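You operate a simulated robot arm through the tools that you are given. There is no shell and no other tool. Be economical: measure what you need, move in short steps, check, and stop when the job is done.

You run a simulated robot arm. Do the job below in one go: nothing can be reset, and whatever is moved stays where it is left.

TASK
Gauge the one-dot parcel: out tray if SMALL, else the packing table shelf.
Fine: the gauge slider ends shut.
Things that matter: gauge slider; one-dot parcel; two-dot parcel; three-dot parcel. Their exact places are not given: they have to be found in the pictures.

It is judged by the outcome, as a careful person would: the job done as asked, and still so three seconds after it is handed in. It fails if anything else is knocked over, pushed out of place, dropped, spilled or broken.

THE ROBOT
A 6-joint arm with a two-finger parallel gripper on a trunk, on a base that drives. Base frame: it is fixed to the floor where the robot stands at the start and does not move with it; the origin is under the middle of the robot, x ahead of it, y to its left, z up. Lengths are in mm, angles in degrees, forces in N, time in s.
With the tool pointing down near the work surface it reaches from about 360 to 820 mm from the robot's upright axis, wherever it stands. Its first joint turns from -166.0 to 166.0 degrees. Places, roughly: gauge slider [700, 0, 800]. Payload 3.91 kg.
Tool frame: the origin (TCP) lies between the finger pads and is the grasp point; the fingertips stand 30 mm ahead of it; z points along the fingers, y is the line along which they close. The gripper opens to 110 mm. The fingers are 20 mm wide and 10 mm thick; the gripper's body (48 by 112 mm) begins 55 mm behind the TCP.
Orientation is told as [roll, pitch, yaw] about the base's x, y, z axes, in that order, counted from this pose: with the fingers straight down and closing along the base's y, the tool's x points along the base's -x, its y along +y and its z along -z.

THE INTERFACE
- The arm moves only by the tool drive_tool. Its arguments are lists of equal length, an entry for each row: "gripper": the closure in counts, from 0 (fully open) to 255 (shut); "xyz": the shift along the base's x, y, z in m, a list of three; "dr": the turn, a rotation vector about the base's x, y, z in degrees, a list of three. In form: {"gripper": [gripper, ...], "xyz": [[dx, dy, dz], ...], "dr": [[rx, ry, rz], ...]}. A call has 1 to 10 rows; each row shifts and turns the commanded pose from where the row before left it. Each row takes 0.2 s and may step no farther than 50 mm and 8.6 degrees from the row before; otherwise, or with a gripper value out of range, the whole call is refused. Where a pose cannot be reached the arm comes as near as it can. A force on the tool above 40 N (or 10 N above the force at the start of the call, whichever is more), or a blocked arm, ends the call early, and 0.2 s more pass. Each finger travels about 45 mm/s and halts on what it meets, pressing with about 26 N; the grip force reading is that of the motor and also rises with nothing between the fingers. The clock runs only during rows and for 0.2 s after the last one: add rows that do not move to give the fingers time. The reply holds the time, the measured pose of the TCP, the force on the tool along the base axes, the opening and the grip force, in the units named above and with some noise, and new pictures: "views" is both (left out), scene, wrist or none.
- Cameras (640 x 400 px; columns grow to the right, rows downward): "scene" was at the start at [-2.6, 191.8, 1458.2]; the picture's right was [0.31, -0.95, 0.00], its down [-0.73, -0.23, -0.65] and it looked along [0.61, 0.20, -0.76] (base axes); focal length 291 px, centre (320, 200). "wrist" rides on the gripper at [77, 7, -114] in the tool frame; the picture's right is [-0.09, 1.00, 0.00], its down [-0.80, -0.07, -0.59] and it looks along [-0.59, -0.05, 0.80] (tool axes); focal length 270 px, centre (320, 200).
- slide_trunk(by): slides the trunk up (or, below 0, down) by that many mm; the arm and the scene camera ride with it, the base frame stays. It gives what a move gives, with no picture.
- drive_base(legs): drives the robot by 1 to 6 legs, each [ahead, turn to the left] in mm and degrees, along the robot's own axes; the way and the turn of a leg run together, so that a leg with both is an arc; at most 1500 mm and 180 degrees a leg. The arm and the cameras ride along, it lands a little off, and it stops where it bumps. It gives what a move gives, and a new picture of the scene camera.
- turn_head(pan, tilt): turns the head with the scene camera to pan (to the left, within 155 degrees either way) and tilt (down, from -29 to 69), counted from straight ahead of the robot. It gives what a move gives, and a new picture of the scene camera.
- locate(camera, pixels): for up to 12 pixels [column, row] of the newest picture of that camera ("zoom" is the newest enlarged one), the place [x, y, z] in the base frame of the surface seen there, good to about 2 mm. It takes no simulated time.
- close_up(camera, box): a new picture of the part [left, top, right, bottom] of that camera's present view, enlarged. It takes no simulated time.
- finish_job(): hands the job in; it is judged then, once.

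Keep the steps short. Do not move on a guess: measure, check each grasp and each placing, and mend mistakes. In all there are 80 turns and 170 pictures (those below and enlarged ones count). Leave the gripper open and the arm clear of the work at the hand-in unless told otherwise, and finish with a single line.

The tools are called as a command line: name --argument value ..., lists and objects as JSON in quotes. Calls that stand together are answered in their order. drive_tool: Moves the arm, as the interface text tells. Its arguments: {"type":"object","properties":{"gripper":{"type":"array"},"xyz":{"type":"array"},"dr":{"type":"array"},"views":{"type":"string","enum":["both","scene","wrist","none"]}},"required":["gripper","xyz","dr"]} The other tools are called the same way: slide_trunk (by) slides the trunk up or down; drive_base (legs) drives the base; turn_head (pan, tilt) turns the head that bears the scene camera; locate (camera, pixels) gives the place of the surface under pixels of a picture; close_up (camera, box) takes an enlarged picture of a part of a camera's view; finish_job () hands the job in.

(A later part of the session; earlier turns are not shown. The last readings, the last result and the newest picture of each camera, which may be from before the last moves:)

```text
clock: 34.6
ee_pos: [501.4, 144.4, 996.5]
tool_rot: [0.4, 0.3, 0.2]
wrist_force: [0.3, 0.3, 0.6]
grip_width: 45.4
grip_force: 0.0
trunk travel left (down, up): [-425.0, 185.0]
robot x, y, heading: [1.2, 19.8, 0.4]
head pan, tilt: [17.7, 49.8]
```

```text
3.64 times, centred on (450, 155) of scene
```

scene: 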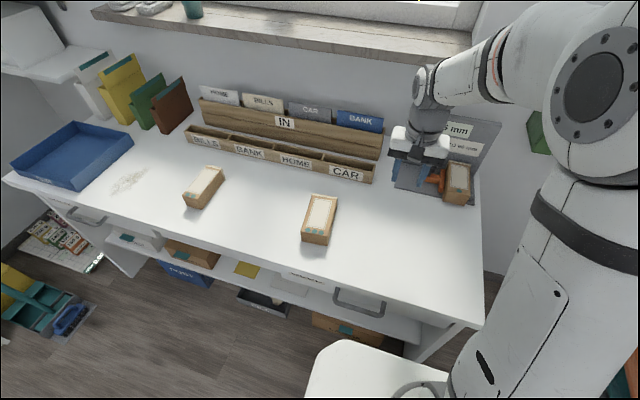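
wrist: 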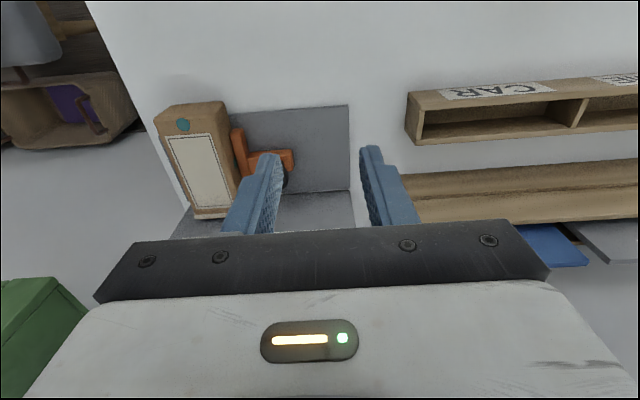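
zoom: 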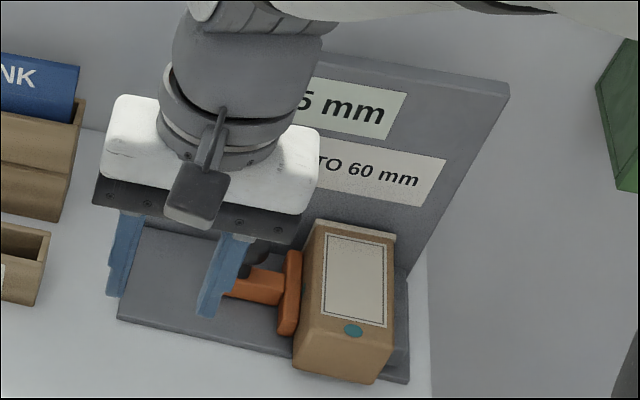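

It reads "?5 mm". I'll move left to uncover it fully.

drive_tool --gripper '[150, 150, 150, 150]' --xyz '[[0, 0.045, 0], [0, 0.045, 0], [0, 0.045, 0], [0, 0.03, 0]]' --dr '[[0, 0, 0], [0, 0, 0], [0, 0, 0], [0, 0, 0]]' --views "none"

close_up --camera "scene" --box '[390, 100, 510, 210]'

close_up --camera "scene" --box '[60, 200, 380, 400]'

```text
clock: 35.6
ee_pos: [501.9, 308.8, 996.0]
tool_rot: [0.4, 0.2, 0.1]
wrist_force: [0.6, 0.5, 0.3]
grip_width: 45.4
grip_force: 0.0
trunk travel left (down, up): [-425.0, 185.0]
robot x, y, heading: [-0.6, 18.8, 0.1]
head pan, tilt: [17.7, 49.8]
```

```text
3.64 times, centred on (450, 155) of scene
```

zoom: 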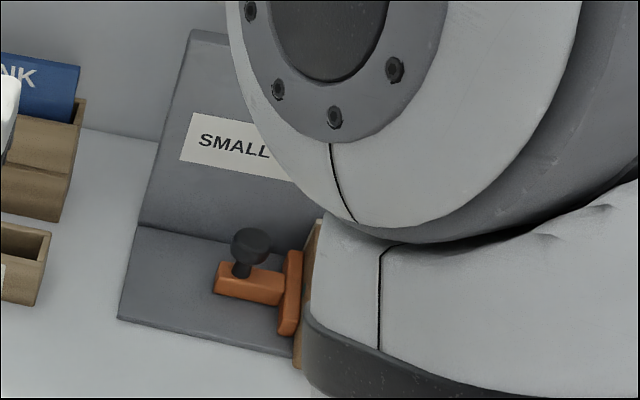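

```text
2.00 times, centred on (220, 300) of scene
```

zoom: 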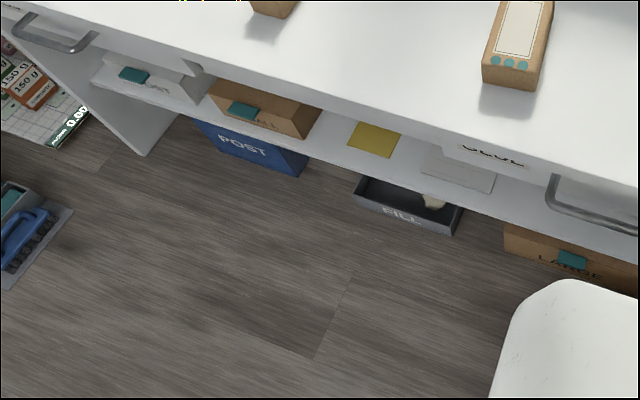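

The reading is consistent with 65 mm (slider travel and the 64.7 mm grip agree), so it's not SMALL. I still need to find the packing table, so I'll look around.

turn_head --pan -60 --tilt 35

turn_head --pan 70 --tilt 35

turn_head --pan 145 --tilt 30

turn_head --pan -140 --tilt 30

```text
clock: 37.1
ee_pos: [500.0, 308.8, 995.9]
tool_rot: [0.4, 0.1, 0.2]
wrist_force: [1.2, 0.4, 0.7]
grip_width: 45.4
grip_force: 0.0
trunk travel left (down, up): [-425.0, 185.0]
robot x, y, heading: [-1.5, 18.0, 0.0]
head pan, tilt: [-60.0, 35.0]
```

scene: 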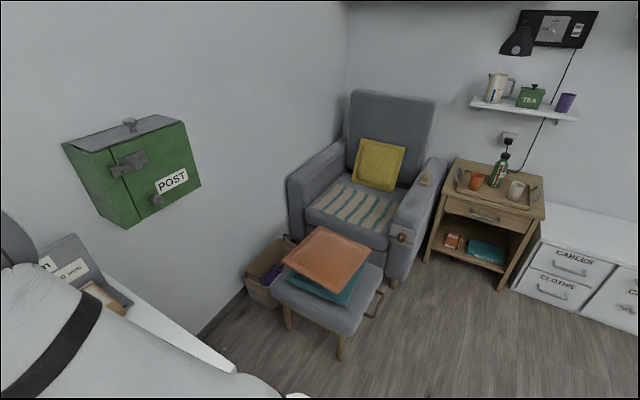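

```text
clock: 39.2
ee_pos: [500.1, 308.9, 995.3]
tool_rot: [0.3, 0.3, 0.2]
wrist_force: [-0.2, 0.4, 0.5]
grip_width: 45.3
grip_force: 0.0
trunk travel left (down, up): [-425.0, 185.0]
robot x, y, heading: [-2.5, 18.0, 0.4]
head pan, tilt: [70.0, 35.0]
```

scene: 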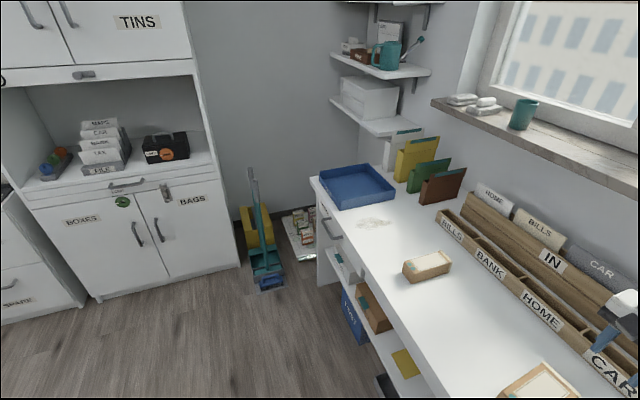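

```text
clock: 40.7
ee_pos: [500.3, 308.7, 995.4]
tool_rot: [0.3, 0.3, 0.2]
wrist_force: [0.2, 0.3, -0.5]
grip_width: 45.4
grip_force: 0.0
trunk travel left (down, up): [-425.0, 185.0]
robot x, y, heading: [0.5, 14.9, 0.1]
head pan, tilt: [145.0, 30.0]
```

scene: 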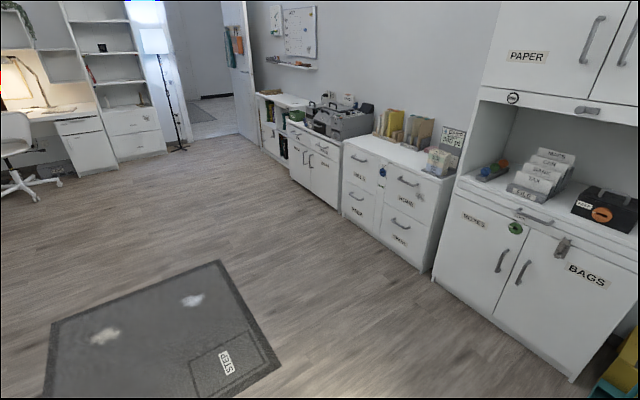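

```text
clock: 44.6
ee_pos: [499.5, 308.9, 996.9]
tool_rot: [0.3, 0.1, 0.2]
wrist_force: [0.2, 0.1, -0.4]
grip_width: 45.5
grip_force: 0.1
trunk travel left (down, up): [-425.0, 185.0]
robot x, y, heading: [-0.7, 19.5, -0.1]
head pan, tilt: [-140.0, 30.0]
```

scene: 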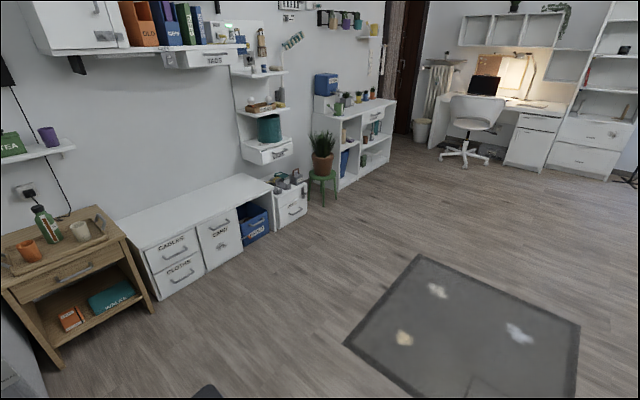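

The table with gauge and OUT tray is the packing table, and its shelf is the board under the top. I'll look at it.

turn_head --pan 30 --tilt 65

close_up --camera "scene" --box '[0, 100, 400, 400]'

```text
clock: 47.2
ee_pos: [500.7, 309.7, 997.5]
tool_rot: [0.4, 0.1, 0.2]
wrist_force: [0.5, 0.6, 0.8]
grip_width: 45.5
grip_force: 0.1
trunk travel left (down, up): [-425.0, 185.0]
robot x, y, heading: [-2.9, 20.0, -0.0]
head pan, tilt: [30.0, 65.0]
```

scene: 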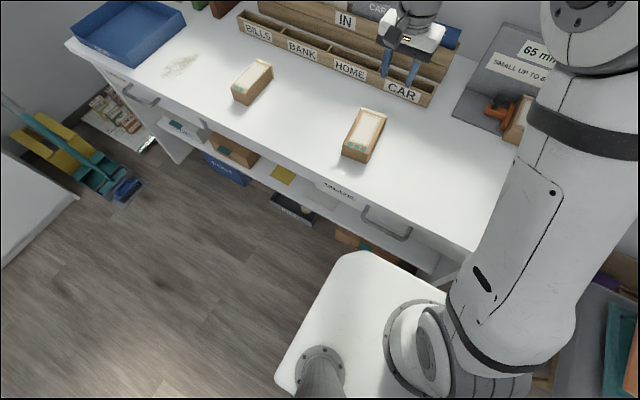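

```text
1.33 times, centred on (200, 250) of scene
```

zoom: 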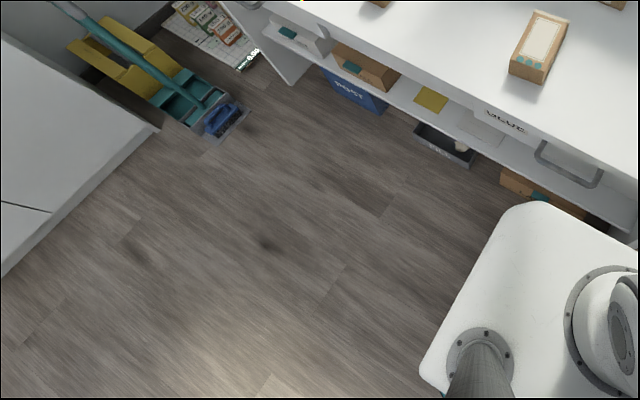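

The display plainly reads "65 mm" at (540,50), so it's over 60 and goes to the shelf. Now I measure the shelf.

locate --camera "scene" --pixels '[[282, 174], [320, 200], [266, 180], [310, 208], [400, 250], [235, 150], [180, 128], [345, 185], [200, 130], [420, 262], [440, 240], [300, 135]]'

close_up --camera "scene" --box '[140, 90, 460, 290]'

```text
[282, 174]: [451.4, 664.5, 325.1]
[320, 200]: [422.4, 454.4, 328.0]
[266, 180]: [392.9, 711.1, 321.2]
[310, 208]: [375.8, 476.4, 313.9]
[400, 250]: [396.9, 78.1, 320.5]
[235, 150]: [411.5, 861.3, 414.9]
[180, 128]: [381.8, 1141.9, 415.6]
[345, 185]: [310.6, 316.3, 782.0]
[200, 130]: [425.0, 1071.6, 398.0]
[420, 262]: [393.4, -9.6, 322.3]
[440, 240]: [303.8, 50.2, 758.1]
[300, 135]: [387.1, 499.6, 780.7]
```

```text
2.00 times, centred on (300, 190) of scene
```

zoom: 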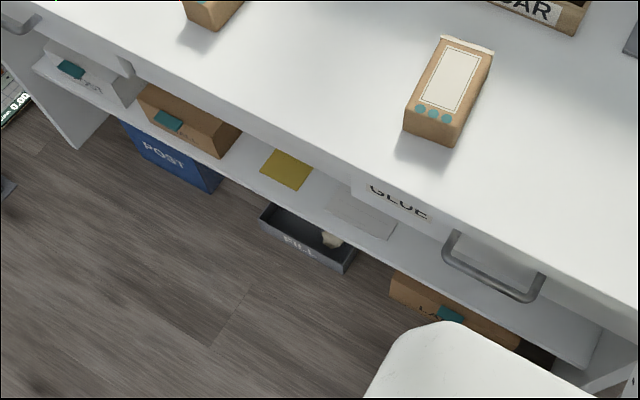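

The shelf top is at z≈321, its front edge at x≈375, and it's free for y≈0–400. The table's front edge is at x≈300. My plan is to free the parcel, lift it to the table, shut the slider, regrip at a 45° pitch, and set it on the shelf. First I go back to the knob.

drive_tool --gripper '[110, 110, 110, 110, 110, 110, 110, 110, 110, 110]' --xyz '[[0, -0.045, 0], [0, -0.045, 0], [0, -0.045, 0], [0.02, -0.035, 0], [0.035, -0.03, 0], [0.04, -0.02, 0], [0.04, -0.013, 0], [0.04, -0.01, 0], [0.04, 0, 0], [0, 0, 0]]' --dr '[[0, 0, 0], [0, 0, 0], [0, 0, 0], [0, 0, 0], [0, 0, 0], [0, 0, 0], [0, 0, 0], [0, 0, 0], [0, 0, 0], [-0.4, 0, -0.2]]'

locate --camera "wrist" --pixels '[[320, 98], [306, 98], [335, 98], [320, 115]]'

```text
clock: 49.4
ee_pos: [719.2, 66.7, 996.7]
tool_rot: [-0.1, 0.1, 0.1]
wrist_force: [0.6, -0.9, 0.4]
grip_width: 62.5
grip_force: 0.0
trunk travel left (down, up): [-425.0, 185.0]
robot x, y, heading: [-4.1, 19.3, 0.4]
head pan, tilt: [30.0, 65.0]
```

scene: 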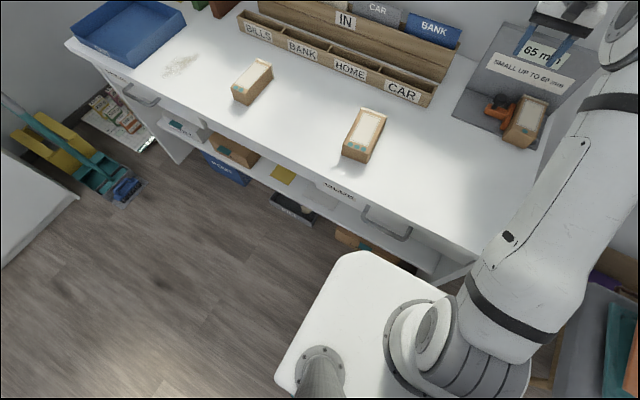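
wrist: 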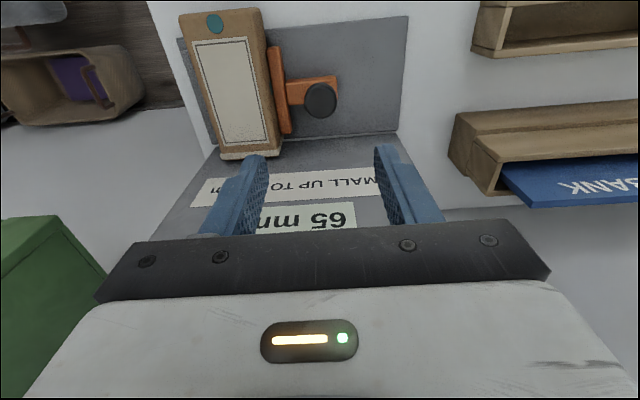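

```text
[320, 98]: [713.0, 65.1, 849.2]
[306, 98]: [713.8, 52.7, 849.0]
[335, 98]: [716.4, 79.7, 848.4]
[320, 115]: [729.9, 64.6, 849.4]
```

drive_tool --gripper '[135, 135, 135, 135, 135, 135, 255, 255, 255, 255]' --xyz '[[-0.001, 0, -0.03], [0, 0, -0.03], [0, 0, -0.03], [0, 0, -0.03], [0, 0, -0.02], [0, 0, -0.01], [0, 0, 0], [0, 0, 0], [0, 0, 0], [0, 0, 0]]' --dr '[[0, 0, 0], [0, 0, 0], [0, 0, 0], [0, 0, 0], [0, 0, 0], [0, 0, 0], [0, 0, 0], [0, 0, 0], [0, 0, 0], [0, 0, 0]]' --views "wrist"

```text
clock: 51.6
ee_pos: [714.7, 66.0, 847.0]
tool_rot: [-0.1, 0.2, 0.0]
wrist_force: [0.0, 6.8, -2.3]
grip_width: 30.9
grip_force: 44.8
trunk travel left (down, up): [-425.0, 185.0]
robot x, y, heading: [-2.6, 17.4, -0.1]
head pan, tilt: [30.0, 65.0]
```

wrist: 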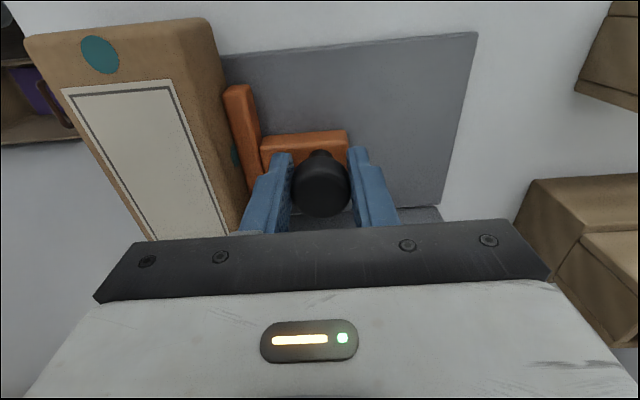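

Gripped. I'll open the slider by 25 mm, release and rise.

drive_tool --gripper '[255, 255, 255, 255, 110, 110, 110, 110, 110, 110]' --xyz '[[0, 0.007, 0], [0, 0.008, 0], [0, 0.01, 0], [0, 0, 0], [0, 0, 0], [0, 0, 0], [0, 0, 0.03], [0, 0, 0.04], [0, 0, 0.04], [0, 0, 0.04]]' --dr '[[0, 0, 0], [0, 0, 0], [0, 0, 0], [0, 0, 0], [0, 0, 0], [0, 0, 0], [0, 0, 0], [0, 0, 0], [0, 0, 0], [0, 0, 0]]' --views "none"

drive_tool --gripper '[0, 0, 0, 0]' --xyz '[[-0.008, -0.04, 0], [-0.006, -0.04, 0], [0, -0.025, 0], [0, 0, 0]]' --dr '[[0, 0, 0], [0, 0, 0], [0, 0, 0], [0, 0, 0]]'

locate --camera "wrist" --pixels '[[320, 90], [300, 90], [340, 90], [318, 30]]'

```text
clock: 53.8
ee_pos: [713.6, 89.0, 997.0]
tool_rot: [-0.1, 0.2, 0.1]
wrist_force: [0.8, 0.5, -1.3]
grip_width: 62.6
grip_force: 0.1
trunk travel left (down, up): [-425.0, 185.0]
robot x, y, heading: [-0.9, 19.2, 0.2]
head pan, tilt: [30.0, 65.0]
```

```text
clock: 54.8
ee_pos: [698.7, -14.3, 996.0]
tool_rot: [0.0, 0.1, 0.0]
wrist_force: [0.0, -0.6, -0.4]
grip_width: 110.1
grip_force: 0.1
trunk travel left (down, up): [-425.0, 185.0]
robot x, y, heading: [-2.1, 14.4, 0.0]
head pan, tilt: [30.0, 65.0]
```

scene: 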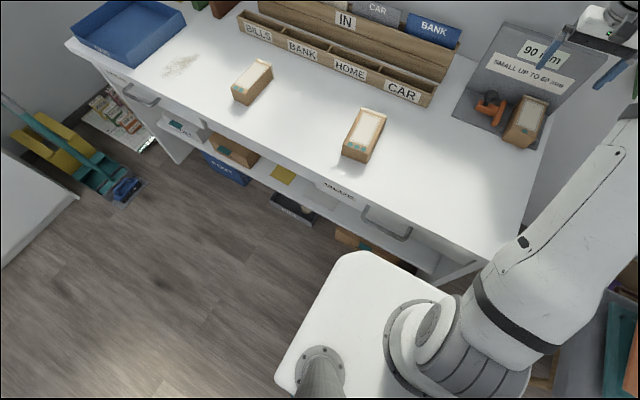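
wrist: 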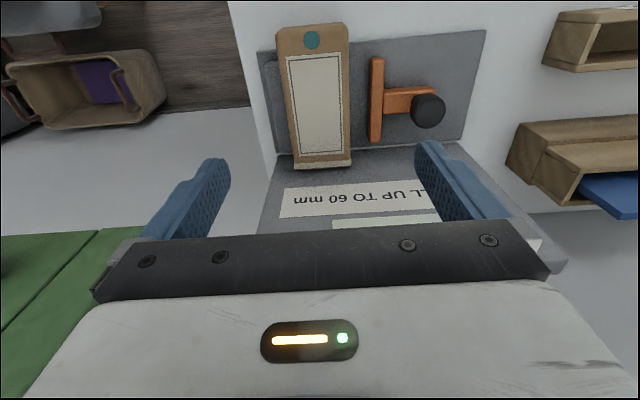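

```text
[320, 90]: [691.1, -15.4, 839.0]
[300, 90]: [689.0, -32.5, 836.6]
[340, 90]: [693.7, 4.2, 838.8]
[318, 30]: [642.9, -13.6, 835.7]
```

The gauge now shows 90. I'll descend over the parcel and grip it.

drive_tool --gripper '[0, 0, 0, 0, 0, 0, 255, 255, 255, 255]' --xyz '[[0, -0.001, -0.03], [0, 0, -0.03], [0, 0, -0.03], [0, 0, -0.03], [0, 0, -0.02], [0, 0, -0.009], [0, 0, 0], [0, 0, 0], [0, 0, 0], [0, 0, 0]]' --dr '[[0, 0, 0], [0, 0, 0], [0, 0, 0], [0, 0, 0], [0, 0, 0], [0, 0, 0], [0, 0, 0], [0, 0, 0], [0, 0, 0], [0, 0, 0]]' --views "wrist"

```text
clock: 57.0
ee_pos: [700.9, -16.6, 847.0]
tool_rot: [0.0, 0.2, 0.1]
wrist_force: [-0.2, 0.0, 0.4]
grip_width: 64.6
grip_force: 25.8
trunk travel left (down, up): [-425.0, 185.0]
robot x, y, heading: [-0.6, 20.4, 0.0]
head pan, tilt: [30.0, 65.0]
```

wrist: 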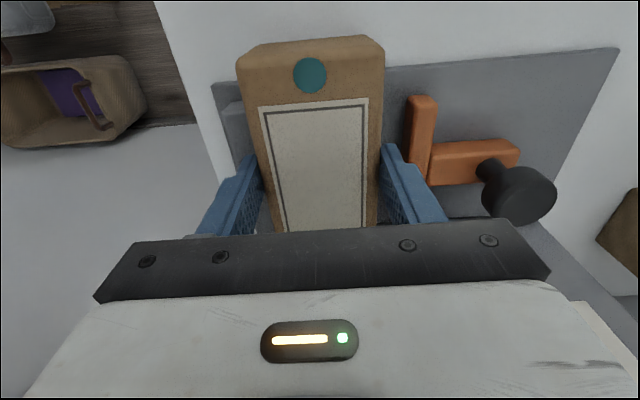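

Gripped at 64.6 mm. I'll lift, move back off the gauge and over clear table near (470, 100).

drive_tool --gripper '[255, 255, 255, 255, 255, 255, 255, 255, 255, 255]' --xyz '[[0, 0, 0.015], [0, 0, 0.035], [0, 0, 0.04], [-0.04, 0, 0.01], [-0.045, 0.01, 0], [-0.045, 0.015, 0], [-0.045, 0.02, 0], [-0.045, 0.02, 0], [-0.01, 0.04, 0], [0, 0, 0]]' --dr '[[0, 0, 0], [0, 0, 0], [0, 0, 0], [0, 0, 0], [0, 0, 0], [0, 0, 0], [0, 0, 0], [0, 0, 0], [0, 0, 0], [0, 0, 0]]'

```text
clock: 59.2
ee_pos: [471.4, 90.6, 947.3]
tool_rot: [-0.1, 0.2, 0.0]
wrist_force: [0.1, 0.1, -2.8]
grip_width: 64.6
grip_force: 25.7
trunk travel left (down, up): [-425.0, 185.0]
robot x, y, heading: [-1.6, 18.2, 0.2]
head pan, tilt: [30.0, 65.0]
```

scene: 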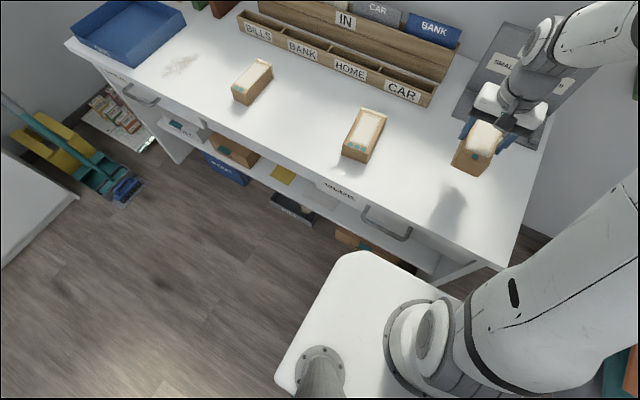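
wrist: 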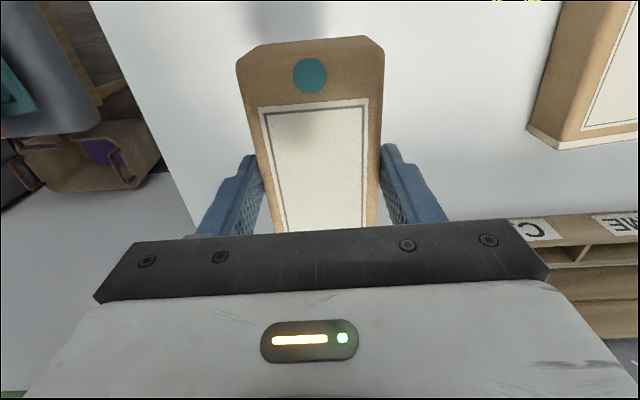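

drive_tool --gripper '[255, 255, 255, 255, 255, 255, 255]' --xyz '[[0, 0, -0.03], [0, 0, -0.03], [0, 0, -0.03], [0, 0, -0.013], [0, 0, -0.003], [0, 0, -0.002], [0, 0, 0]]' --dr '[[0, 0, 0], [0, 0, 0], [0, 0, 0], [0, 0, 0], [0, 0, 0], [0, 0, 0], [0, 0, 0]]' --views "none"

```text
clock: 60.8
ee_pos: [472.3, 88.8, 838.1]
tool_rot: [-0.2, 0.2, 0.0]
wrist_force: [0.3, 0.4, -2.6]
grip_width: 64.7
grip_force: 26.4
trunk travel left (down, up): [-425.0, 185.0]
robot x, y, heading: [-1.9, 20.3, 0.2]
head pan, tilt: [30.0, 65.0]
```

drive_tool --gripper '[255, 255, 255]' --xyz '[[0, 0, -0.001], [0, 0, -0.001], [0, 0, 0]]' --dr '[[0, 0, 0], [0, 0, 0], [0, 0, 0]]' --views "none"

```text
clock: 61.6
ee_pos: [471.3, 89.6, 840.4]
tool_rot: [-0.1, 0.1, 0.0]
wrist_force: [-1.1, 0.3, 14.0]
grip_width: 64.4
grip_force: 25.6
trunk travel left (down, up): [-425.0, 185.0]
robot x, y, heading: [-0.5, 14.6, 0.2]
head pan, tilt: [30.0, 65.0]
```

Contact is felt (14 N). I'll release and rise.

drive_tool --gripper '[20, 20, 20, 20, 20, 20, 20, 20]' --xyz '[[0, 0, 0.001], [0, 0, 0], [0, 0, 0], [0, 0, 0.03], [0, 0, 0.04], [0, 0, 0.04], [0, 0, 0.04], [0, 0, 0]]' --dr '[[0, 0, 0], [0, 0, 0], [0, 0, 0], [0, 0, 0], [0, 0, 0], [0, 0, 0], [0, 0, 0], [0, 0, 0]]'

```text
clock: 63.4
ee_pos: [470.0, 86.4, 987.5]
tool_rot: [-0.1, 0.1, 0.0]
wrist_force: [0.2, 0.9, 0.1]
grip_width: 101.6
grip_force: 0.1
trunk travel left (down, up): [-425.0, 185.0]
robot x, y, heading: [-0.1, 15.4, 0.2]
head pan, tilt: [30.0, 65.0]
```

scene: 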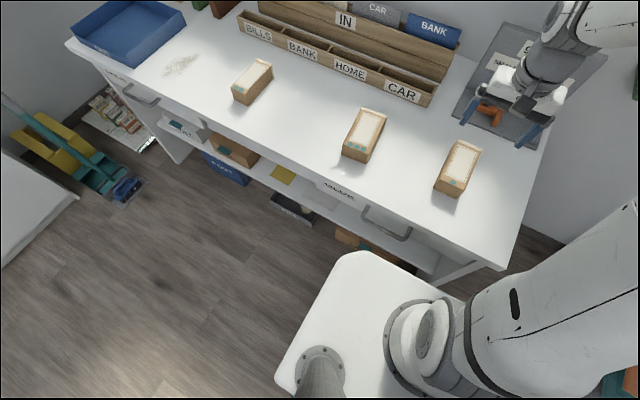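
wrist: 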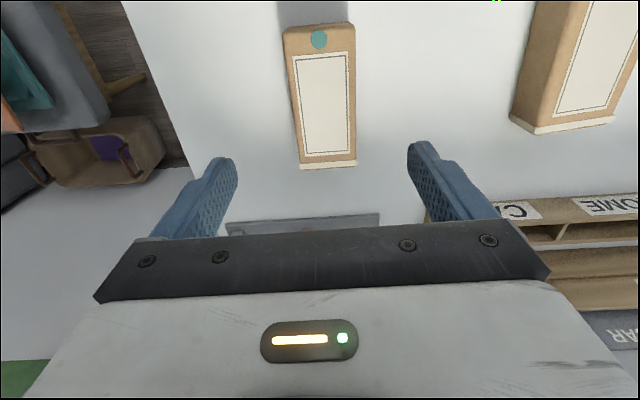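

The parcel sits on the table. Next I shut the slider and move over the knob at (716, 91).

drive_tool --gripper '[110, 110, 110, 110, 110, 110, 110]' --xyz '[[0.045, 0, 0], [0.045, 0, 0], [0.045, 0, 0], [0.045, 0, 0], [0.045, 0.003, 0], [0.0215, 0.002, 0], [0, 0, 0]]' --dr '[[0, 0, 0], [0, 0, 0], [0, 0, 0], [0, 0, 0], [0, 0, 0], [0, 0, 0], [0, 0, 0]]' --views "wrist"

locate --camera "wrist" --pixels '[[320, 98], [306, 98], [335, 98], [320, 113]]'

```text
clock: 65.0
ee_pos: [715.3, 92.1, 989.0]
tool_rot: [-0.2, 0.2, 0.0]
wrist_force: [0.4, 0.6, 0.2]
grip_width: 62.6
grip_force: 0.1
trunk travel left (down, up): [-425.0, 185.0]
robot x, y, heading: [-1.6, 20.3, -0.1]
head pan, tilt: [30.0, 65.0]
```

wrist: 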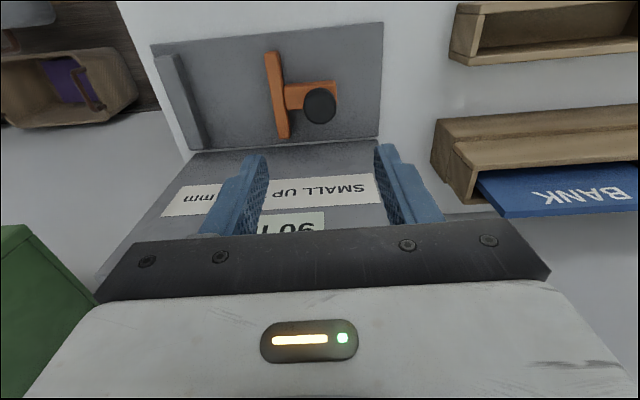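

```text
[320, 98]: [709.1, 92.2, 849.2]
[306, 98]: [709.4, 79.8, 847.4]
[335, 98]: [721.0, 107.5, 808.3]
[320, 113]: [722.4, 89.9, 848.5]
```

drive_tool --gripper '[110, 110, 110, 110, 110, 110, 255, 255, 255, 255]' --xyz '[[0, -0.001, -0.03], [0, 0, -0.03], [0, 0, -0.03], [0, 0, -0.03], [0, 0, -0.02], [0, 0, -0.002], [0, 0, 0], [0, 0, 0], [0, 0, 0], [0, 0, 0]]' --dr '[[0, 0, 0], [0, 0, 0], [0, 0, 0], [0, 0, 0], [0, 0, 0], [0, 0, 0], [0, 0, 0], [0, 0, 0], [0, 0, 0], [0, 0, 0]]' --views "none"

drive_tool --gripper '[255, 255, 255, 255, 255, 255, 255, 255, 255]' --xyz '[[0, -0.008, 0], [0, -0.008, 0], [0, -0.008, 0], [0, -0.008, 0], [0, -0.008, 0], [0, -0.008, 0], [0, -0.005, 0], [0, -0.003, 0], [0, 0, 0]]' --dr '[[0, 0, 0], [0, 0, 0], [0, 0, 0], [0, 0, 0], [0, 0, 0], [0, 0, 0], [0, 0, 0], [0, 0, 0], [0, 0, 0]]' --views "wrist"

```text
clock: 67.2
ee_pos: [717.4, 93.6, 848.2]
tool_rot: [-0.1, 0.1, 0.1]
wrist_force: [-0.9, -0.1, -1.3]
grip_width: 30.7
grip_force: 45.0
trunk travel left (down, up): [-425.0, 185.0]
robot x, y, heading: [0.4, 16.0, 0.2]
head pan, tilt: [30.0, 65.0]
```

```text
clock: 69.2
ee_pos: [717.1, 36.2, 848.8]
tool_rot: [-0.1, 0.1, 0.0]
wrist_force: [-4.8, 0.5, 17.4]
grip_width: 31.0
grip_force: 45.1
trunk travel left (down, up): [-425.0, 185.0]
robot x, y, heading: [-0.5, 19.8, 0.1]
head pan, tilt: [30.0, 65.0]
```

wrist: 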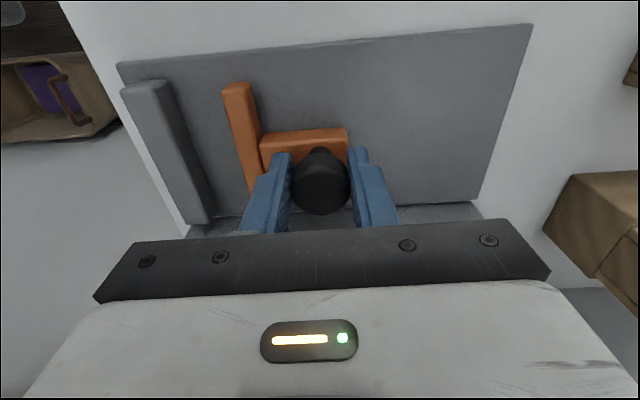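

drive_tool --gripper '[255, 255, 255, 255, 255, 255, 255, 255, 255, 255]' --xyz '[[0, -0.003, 0], [0, -0.003, 0], [0, -0.003, 0], [0, -0.003, 0], [0, -0.004, 0], [0, -0.004, 0], [0, -0.004, 0], [0, -0.004, 0], [0, -0.004, 0], [0, -0.004, 0]]' --dr '[[0, 0, 0], [0, 0, 0], [0, 0, 0], [0, 0, 0], [0, 0, 0], [0, 0, 0], [0, 0, 0], [0, 0, 0], [0, 0, 0], [0, 0, 0]]' --views "wrist"

```text
clock: 70.3
ee_pos: [717.3, 29.9, 848.2]
tool_rot: [0.3, 0.2, 0.2]
wrist_force: [-6.2, 12.9, 4.6]
grip_width: 30.6
grip_force: 45.0
trunk travel left (down, up): [-425.0, 185.0]
robot x, y, heading: [-1.1, 17.8, 0.2]
head pan, tilt: [30.0, 65.0]
stopped in row 5: the force on the tool passed its limit (the readings are from after the stop); the commanded pose is now the measured one
```

wrist: 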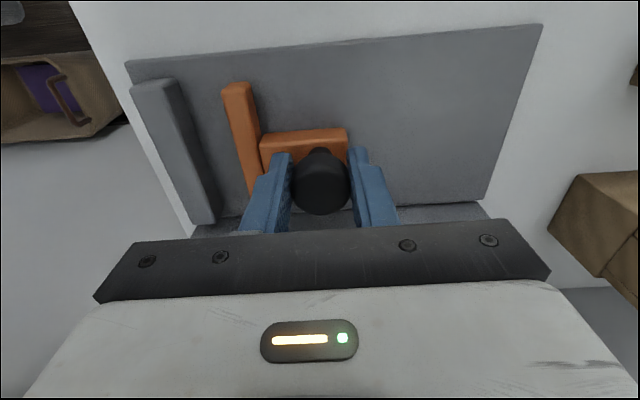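

The slider hit its end stop at the starting position (30 mm = shut). I'll release, rise and go back over the parcel.

drive_tool --gripper '[110, 110, 110, 110, 110, 110, 110, 110, 110]' --xyz '[[0, 0, 0], [0, 0, 0], [0, 0, 0], [0, 0, 0.03], [0, 0, 0.04], [0, 0, 0.04], [0, 0, 0.04], [-0.045, 0.01, 0], [-0.045, 0.01, 0]]' --dr '[[0, 0, 0], [0, 0, 0], [0, 0, 0], [0, 0, 0], [0, 0, 0], [0, 0, 0], [0, 0, 0], [0, 0, 0], [0, 0, 0]]'

close_up --camera "scene" --box '[440, 10, 640, 150]'

```text
clock: 72.3
ee_pos: [625.9, 44.0, 994.3]
tool_rot: [0.2, 0.1, 0.1]
wrist_force: [0.2, -0.2, -0.2]
grip_width: 62.6
grip_force: 0.0
trunk travel left (down, up): [-425.0, 185.0]
robot x, y, heading: [0.7, 17.9, 0.0]
head pan, tilt: [30.0, 65.0]
```

scene: 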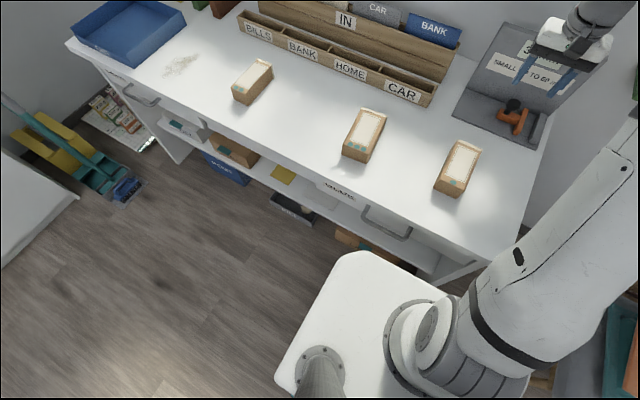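
wrist: 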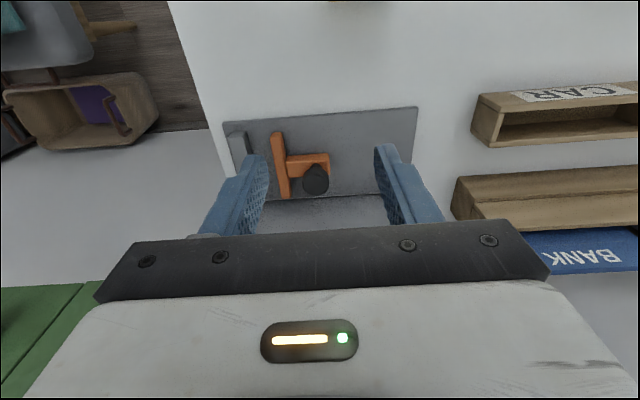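

```text
2.86 times, centred on (540, 80) of scene
```

zoom: 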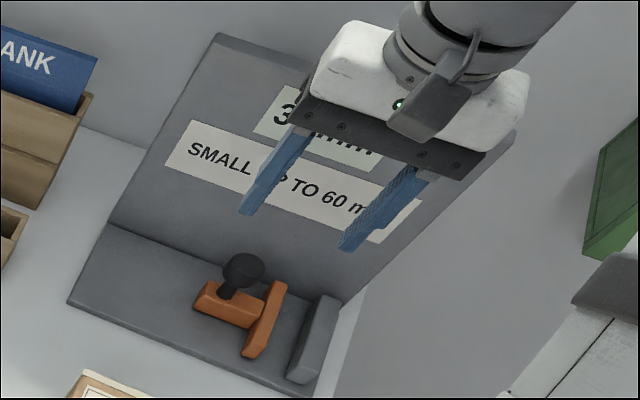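

The slider is shut (the display shows 3x, same as at the start). Now I measure the parcel corners, drawer handle and front edge, then back the robot off 300 mm.

locate --camera "scene" --pixels '[[457, 185], [435, 183], [460, 195], [455, 145], [480, 152], [460, 165], [385, 228], [410, 238], [340, 190], [362, 215], [365, 210], [395, 218]]'

drive_base --legs '[[-300, 0]]'

```text
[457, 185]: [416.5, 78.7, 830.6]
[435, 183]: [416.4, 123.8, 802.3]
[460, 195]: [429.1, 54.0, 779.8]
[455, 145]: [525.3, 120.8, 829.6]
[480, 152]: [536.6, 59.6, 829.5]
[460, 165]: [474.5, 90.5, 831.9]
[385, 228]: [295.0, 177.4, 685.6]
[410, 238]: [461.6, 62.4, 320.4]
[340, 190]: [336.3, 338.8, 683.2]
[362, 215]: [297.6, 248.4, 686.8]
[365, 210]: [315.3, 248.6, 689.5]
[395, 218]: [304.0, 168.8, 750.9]
```

```text
clock: 74.3
ee_pos: [329.5, 47.1, 994.5]
tool_rot: [0.2, 0.2, 0.4]
wrist_force: [-0.3, 0.5, 1.1]
grip_width: 62.5
grip_force: 0.0
trunk travel left (down, up): [-425.0, 185.0]
robot x, y, heading: [-296.6, 15.4, -0.0]
head pan, tilt: [30.0, 65.0]
```

scene: 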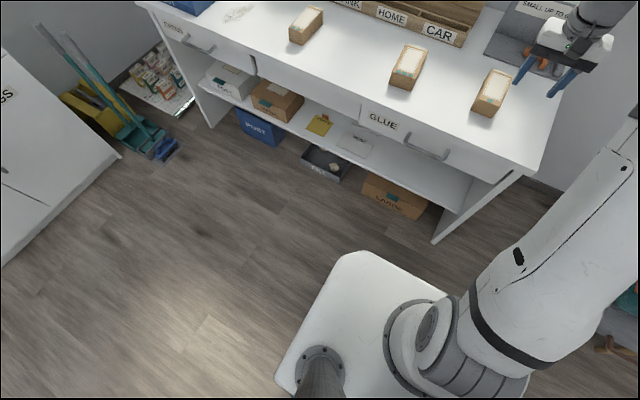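

There's a better view now. I enlarge the shelf and measure the free spot and the drawer bottom.

close_up --camera "scene" --box '[290, 80, 550, 240]'

locate --camera "zoom" --pixels '[[200, 150], [330, 205], [400, 270], [320, 225], [360, 200], [480, 262], [150, 160], [220, 125], [440, 250], [300, 175], [280, 190], [180, 85]]'

```text
2.46 times, centred on (420, 160) of scene
```

zoom: 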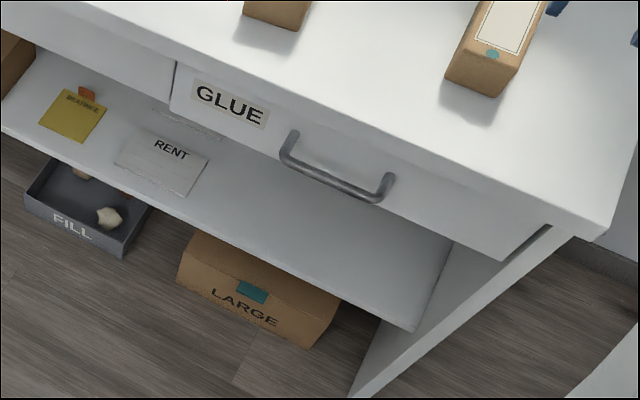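

```text
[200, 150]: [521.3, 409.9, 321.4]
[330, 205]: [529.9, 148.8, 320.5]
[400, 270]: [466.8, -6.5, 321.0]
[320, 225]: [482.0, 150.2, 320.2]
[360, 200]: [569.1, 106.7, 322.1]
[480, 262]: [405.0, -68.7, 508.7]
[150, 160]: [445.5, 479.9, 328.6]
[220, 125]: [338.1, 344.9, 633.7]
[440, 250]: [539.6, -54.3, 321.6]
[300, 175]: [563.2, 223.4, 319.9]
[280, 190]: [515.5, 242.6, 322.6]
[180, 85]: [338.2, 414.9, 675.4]
```

The shelf is clear from y −50 to 380. The drawer bottom is at z≈620 and the handle at x≈290, z≈686, so a 45° tool fits. I'll pitch the tool 45° above the parcel.

drive_tool --gripper '[0, 0, 0, 0, 0, 0, 0, 0]' --xyz '[[0.016, 0.007, 0], [0.016, 0.007, 0], [0.016, 0.007, 0], [0.016, 0.007, 0], [0.016, 0.007, 0], [0.016, 0.007, 0], [0, 0, 0], [0, 0, 0]]' --dr '[[0, -7.5, 0], [0, -7.5, 0], [0, -7.5, 0], [0, -7.5, 0], [0, -7.5, 0], [0, -7.5, 0], [0, 0, 0], [0, 0, 0]]'

```text
clock: 76.2
ee_pos: [428.4, 88.0, 994.1]
tool_rot: [-0.2, -44.8, 0.6]
wrist_force: [0.6, -0.3, 0.8]
grip_width: 110.0
grip_force: 0.0
trunk travel left (down, up): [-425.0, 185.0]
robot x, y, heading: [-297.5, 16.5, 0.2]
head pan, tilt: [30.0, 65.0]
```

scene: 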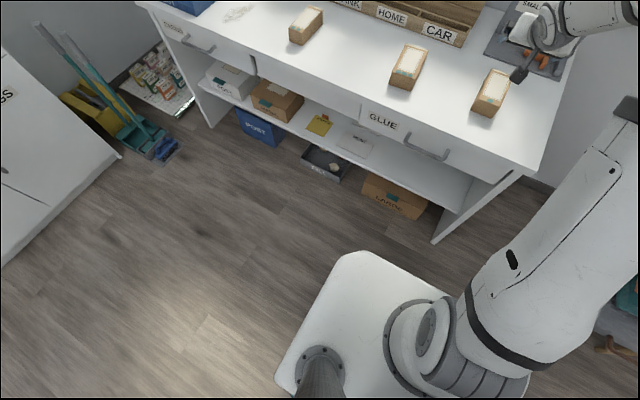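
wrist: 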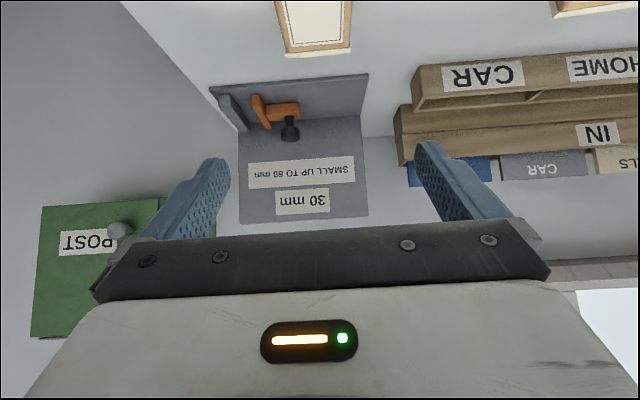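

The display confirms 30 mm. I'll descend over the parcel with open fingers, stopping a bit high first.

drive_tool --gripper '[0, 0, 0, 0, 0, 0, 0]' --xyz '[[0.01, 0.001, -0.03], [0.01, 0, -0.03], [0.008, 0, -0.03], [0, 0, -0.03], [0, 0, -0.03], [0, 0, -0.015], [0, 0, 0]]' --dr '[[0, 0, 0], [0, 0, -0.3], [0, 0, 0], [0, 0, 0], [0, 0, 0], [0, 0, 0], [0, 0, 0]]'

close_up --camera "scene" --box '[430, 0, 590, 130]'

```text
clock: 77.8
ee_pos: [455.6, 88.0, 828.1]
tool_rot: [-0.2, -44.7, 0.3]
wrist_force: [-0.1, 0.8, -0.7]
grip_width: 110.2
grip_force: 0.0
trunk travel left (down, up): [-425.0, 185.0]
robot x, y, heading: [-294.3, 19.0, 0.4]
head pan, tilt: [30.0, 65.0]
```

scene: 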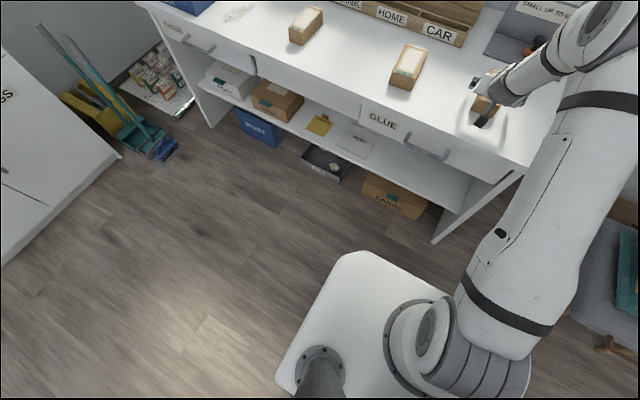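
wrist: 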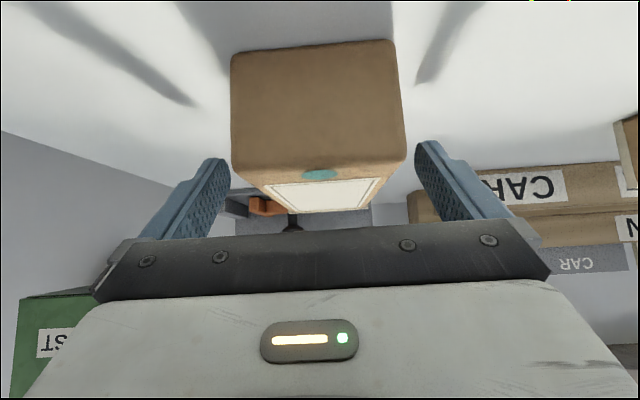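

```text
3.08 times, centred on (510, 65) of scene
```

zoom: 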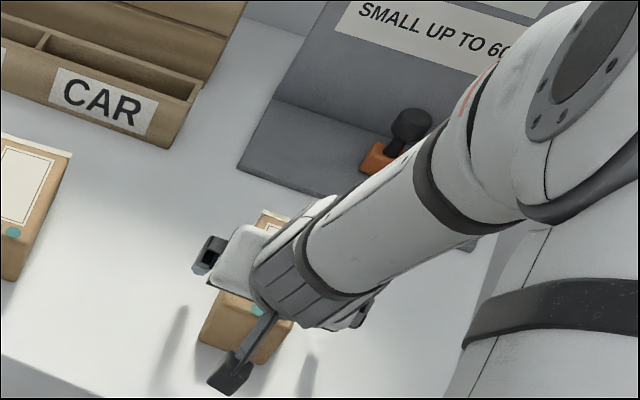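

Before gripping, I'll measure where the arm's links sit relative to the tool, to check they'll fit below the table top.

locate --camera "zoom" --pixels '[[275, 285], [330, 250], [400, 210], [450, 170], [490, 130], [560, 60], [500, 220], [240, 255], [225, 375], [600, 110], [540, 200], [380, 260]]'

locate --camera "scene" --pixels '[[560, 50], [580, 60], [600, 30], [620, 15], [625, 60], [630, 95], [600, 100], [590, 150], [560, 190], [530, 240], [500, 310]]'

```text
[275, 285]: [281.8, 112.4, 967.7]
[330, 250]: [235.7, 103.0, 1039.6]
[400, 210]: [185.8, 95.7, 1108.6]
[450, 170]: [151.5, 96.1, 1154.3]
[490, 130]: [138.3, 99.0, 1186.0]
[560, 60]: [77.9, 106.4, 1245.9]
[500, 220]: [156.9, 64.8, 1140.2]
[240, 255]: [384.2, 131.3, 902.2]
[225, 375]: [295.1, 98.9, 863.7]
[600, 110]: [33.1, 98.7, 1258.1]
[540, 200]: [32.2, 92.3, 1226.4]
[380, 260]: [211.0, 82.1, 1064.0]
```

```text
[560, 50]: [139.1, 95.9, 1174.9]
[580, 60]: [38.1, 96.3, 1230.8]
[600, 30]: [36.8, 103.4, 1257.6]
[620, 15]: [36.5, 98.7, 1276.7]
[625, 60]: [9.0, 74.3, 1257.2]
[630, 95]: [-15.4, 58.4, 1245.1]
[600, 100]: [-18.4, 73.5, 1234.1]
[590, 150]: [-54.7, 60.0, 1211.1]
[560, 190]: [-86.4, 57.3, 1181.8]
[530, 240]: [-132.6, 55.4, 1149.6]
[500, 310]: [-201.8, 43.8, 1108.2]
```

The arm trails back and up. At the shelf it would be below z≈500 at x≈276, well clear of the handle (290, 686). I'll lower 10 mm and grip.

drive_tool --gripper '[0, 0, 255, 255, 255, 255, 255]' --xyz '[[0, 0.001, -0.005], [0, 0, -0.005], [0, 0, 0], [0, 0, 0], [0, 0, 0], [0, 0, 0], [0, 0, 0]]' --dr '[[0, 0, 0], [0, 0, 0], [0, 0, 0], [0, 0, 0], [0, 0, 0], [0, 0, 0], [0, 0, 0]]' --views "wrist"

```text
clock: 79.3
ee_pos: [453.2, 88.9, 819.9]
tool_rot: [-0.2, -44.8, 0.4]
wrist_force: [0.4, 0.5, 0.2]
grip_width: 64.7
grip_force: 26.5
trunk travel left (down, up): [-425.0, 185.0]
robot x, y, heading: [-295.2, 20.1, 0.2]
head pan, tilt: [30.0, 65.0]
```

wrist: 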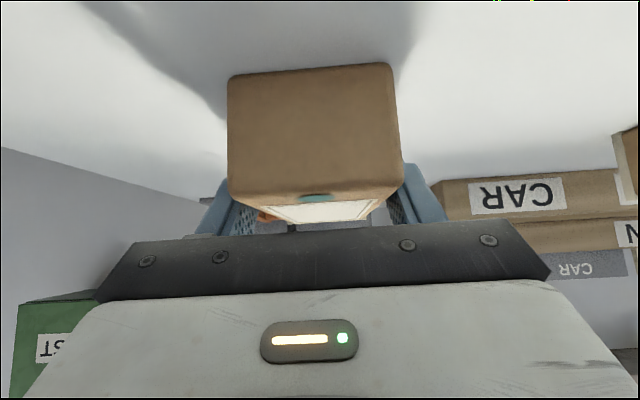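

Gripped at 64.7 mm. I'll lift and check it stays level.

drive_tool --gripper '[255, 255, 255, 255, 255]' --xyz '[[0, 0, 0.01], [0, 0, 0.02], [0, 0, 0.025], [0, 0, 0.025], [0, 0, 0]]' --dr '[[0, 0, 0], [0, 0, 0], [0, 0, 0], [0, 0, 0], [0, 0, 0]]'

close_up --camera "scene" --box '[430, 0, 590, 130]'

```text
clock: 80.5
ee_pos: [454.6, 88.8, 898.8]
tool_rot: [-0.3, -44.8, 0.3]
wrist_force: [0.6, -0.8, -1.5]
grip_width: 64.8
grip_force: 25.8
trunk travel left (down, up): [-425.0, 185.0]
robot x, y, heading: [-299.7, 16.2, 0.3]
head pan, tilt: [30.0, 65.0]
```

scene: 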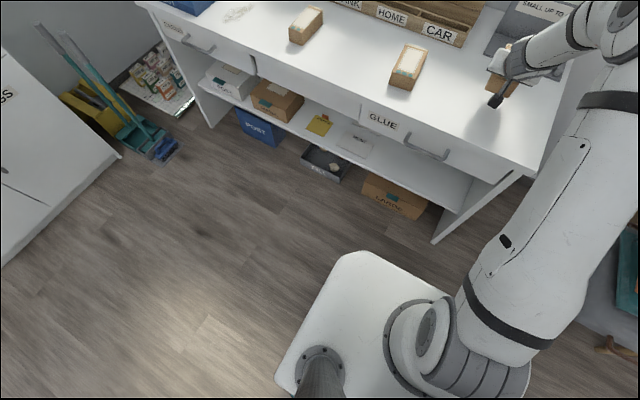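
wrist: 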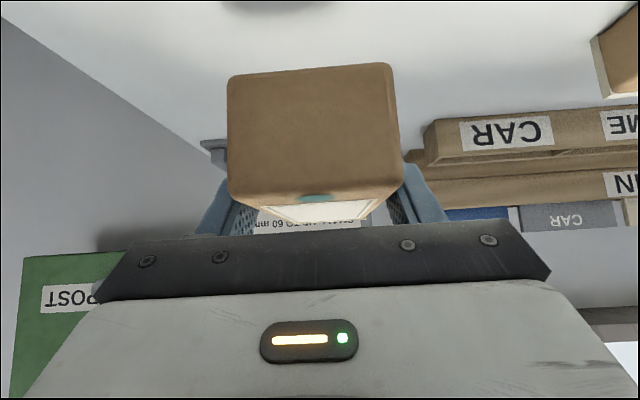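

```text
3.08 times, centred on (510, 65) of scene
```

zoom: 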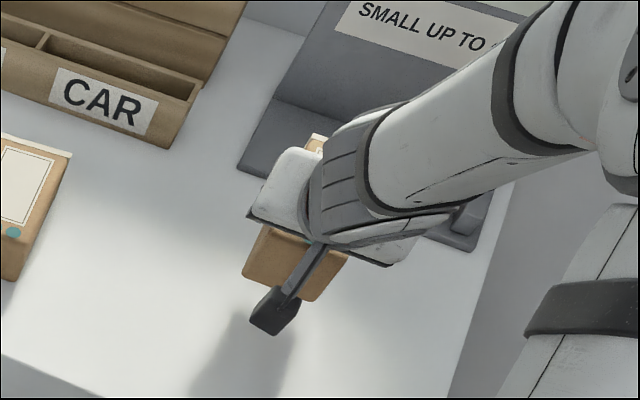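

The parcel is held level and unshifted. I'll back the base 380 mm so everything clears the table, then lower the trunk.

drive_base --legs '[[-380, 0]]'

slide_trunk --by -420

```text
clock: 83.0
ee_pos: [69.7, 85.9, 899.2]
tool_rot: [-0.3, -44.8, 0.2]
wrist_force: [-0.6, -0.5, -1.7]
grip_width: 64.7
grip_force: 26.6
trunk travel left (down, up): [-425.0, 185.0]
robot x, y, heading: [-677.8, 16.7, 0.1]
head pan, tilt: [30.0, 65.0]
```

scene: 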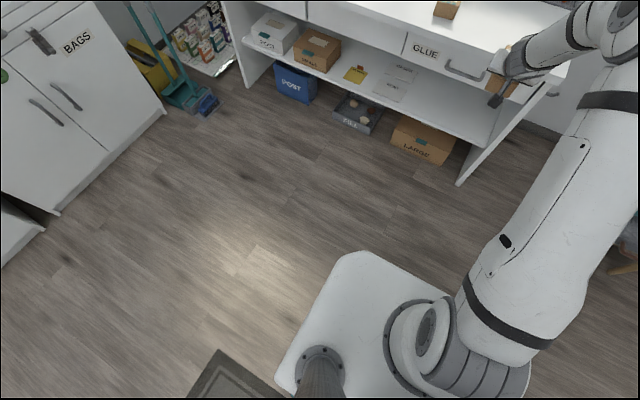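

```text
refused: -420 is not a number from -400 to 400
```

slide_trunk --by -400

slide_trunk --by -25

drive_tool --gripper '[255, 255, 255, 255, 255, 255]' --xyz '[[0, 0.015, -0.02], [0, 0.02, -0.02], [0, 0.02, -0.02], [0, 0.02, -0.01], [0, 0.005, 0], [0, 0, 0]]' --dr '[[0, 0, 0], [0, 0, 0], [0, 0, 0], [0, 0, 0], [0, 0, 0], [0, 0, 0]]'

```text
clock: 86.8
ee_pos: [70.2, 86.5, 498.2]
tool_rot: [-0.3, -44.8, 0.2]
wrist_force: [0.2, 1.0, -2.3]
grip_width: 64.8
grip_force: 25.6
trunk travel left (down, up): [-25.0, 585.0]
robot x, y, heading: [-676.9, 17.3, 0.2]
head pan, tilt: [30.0, 65.0]
```

```text
clock: 87.5
ee_pos: [70.3, 86.2, 473.7]
tool_rot: [-0.3, -44.8, 0.2]
wrist_force: [-0.1, -0.5, -2.5]
grip_width: 64.6
grip_force: 25.2
trunk travel left (down, up): [0.0, 610.0]
robot x, y, heading: [-678.8, 16.6, 0.4]
head pan, tilt: [30.0, 65.0]
```

```text
clock: 88.9
ee_pos: [70.4, 165.6, 404.7]
tool_rot: [-0.3, -44.7, 0.4]
wrist_force: [-0.1, 0.7, -2.4]
grip_width: 64.7
grip_force: 25.9
trunk travel left (down, up): [0.0, 610.0]
robot x, y, heading: [-683.0, 15.1, 0.1]
head pan, tilt: [30.0, 65.0]
```

scene: 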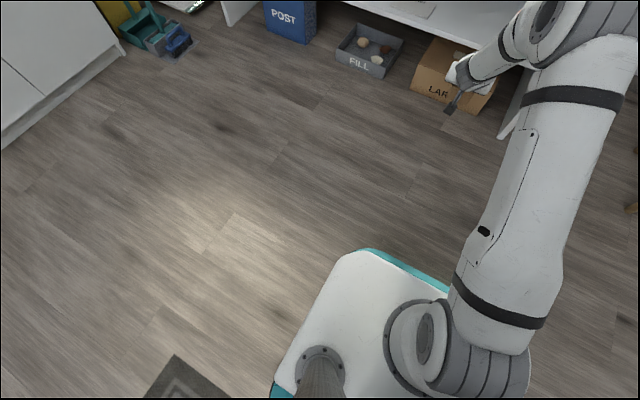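
wrist: 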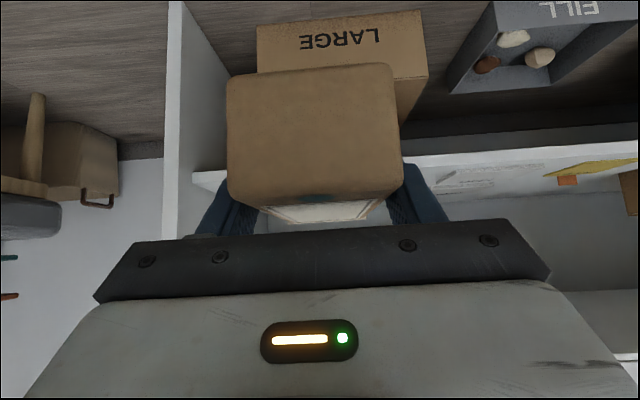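

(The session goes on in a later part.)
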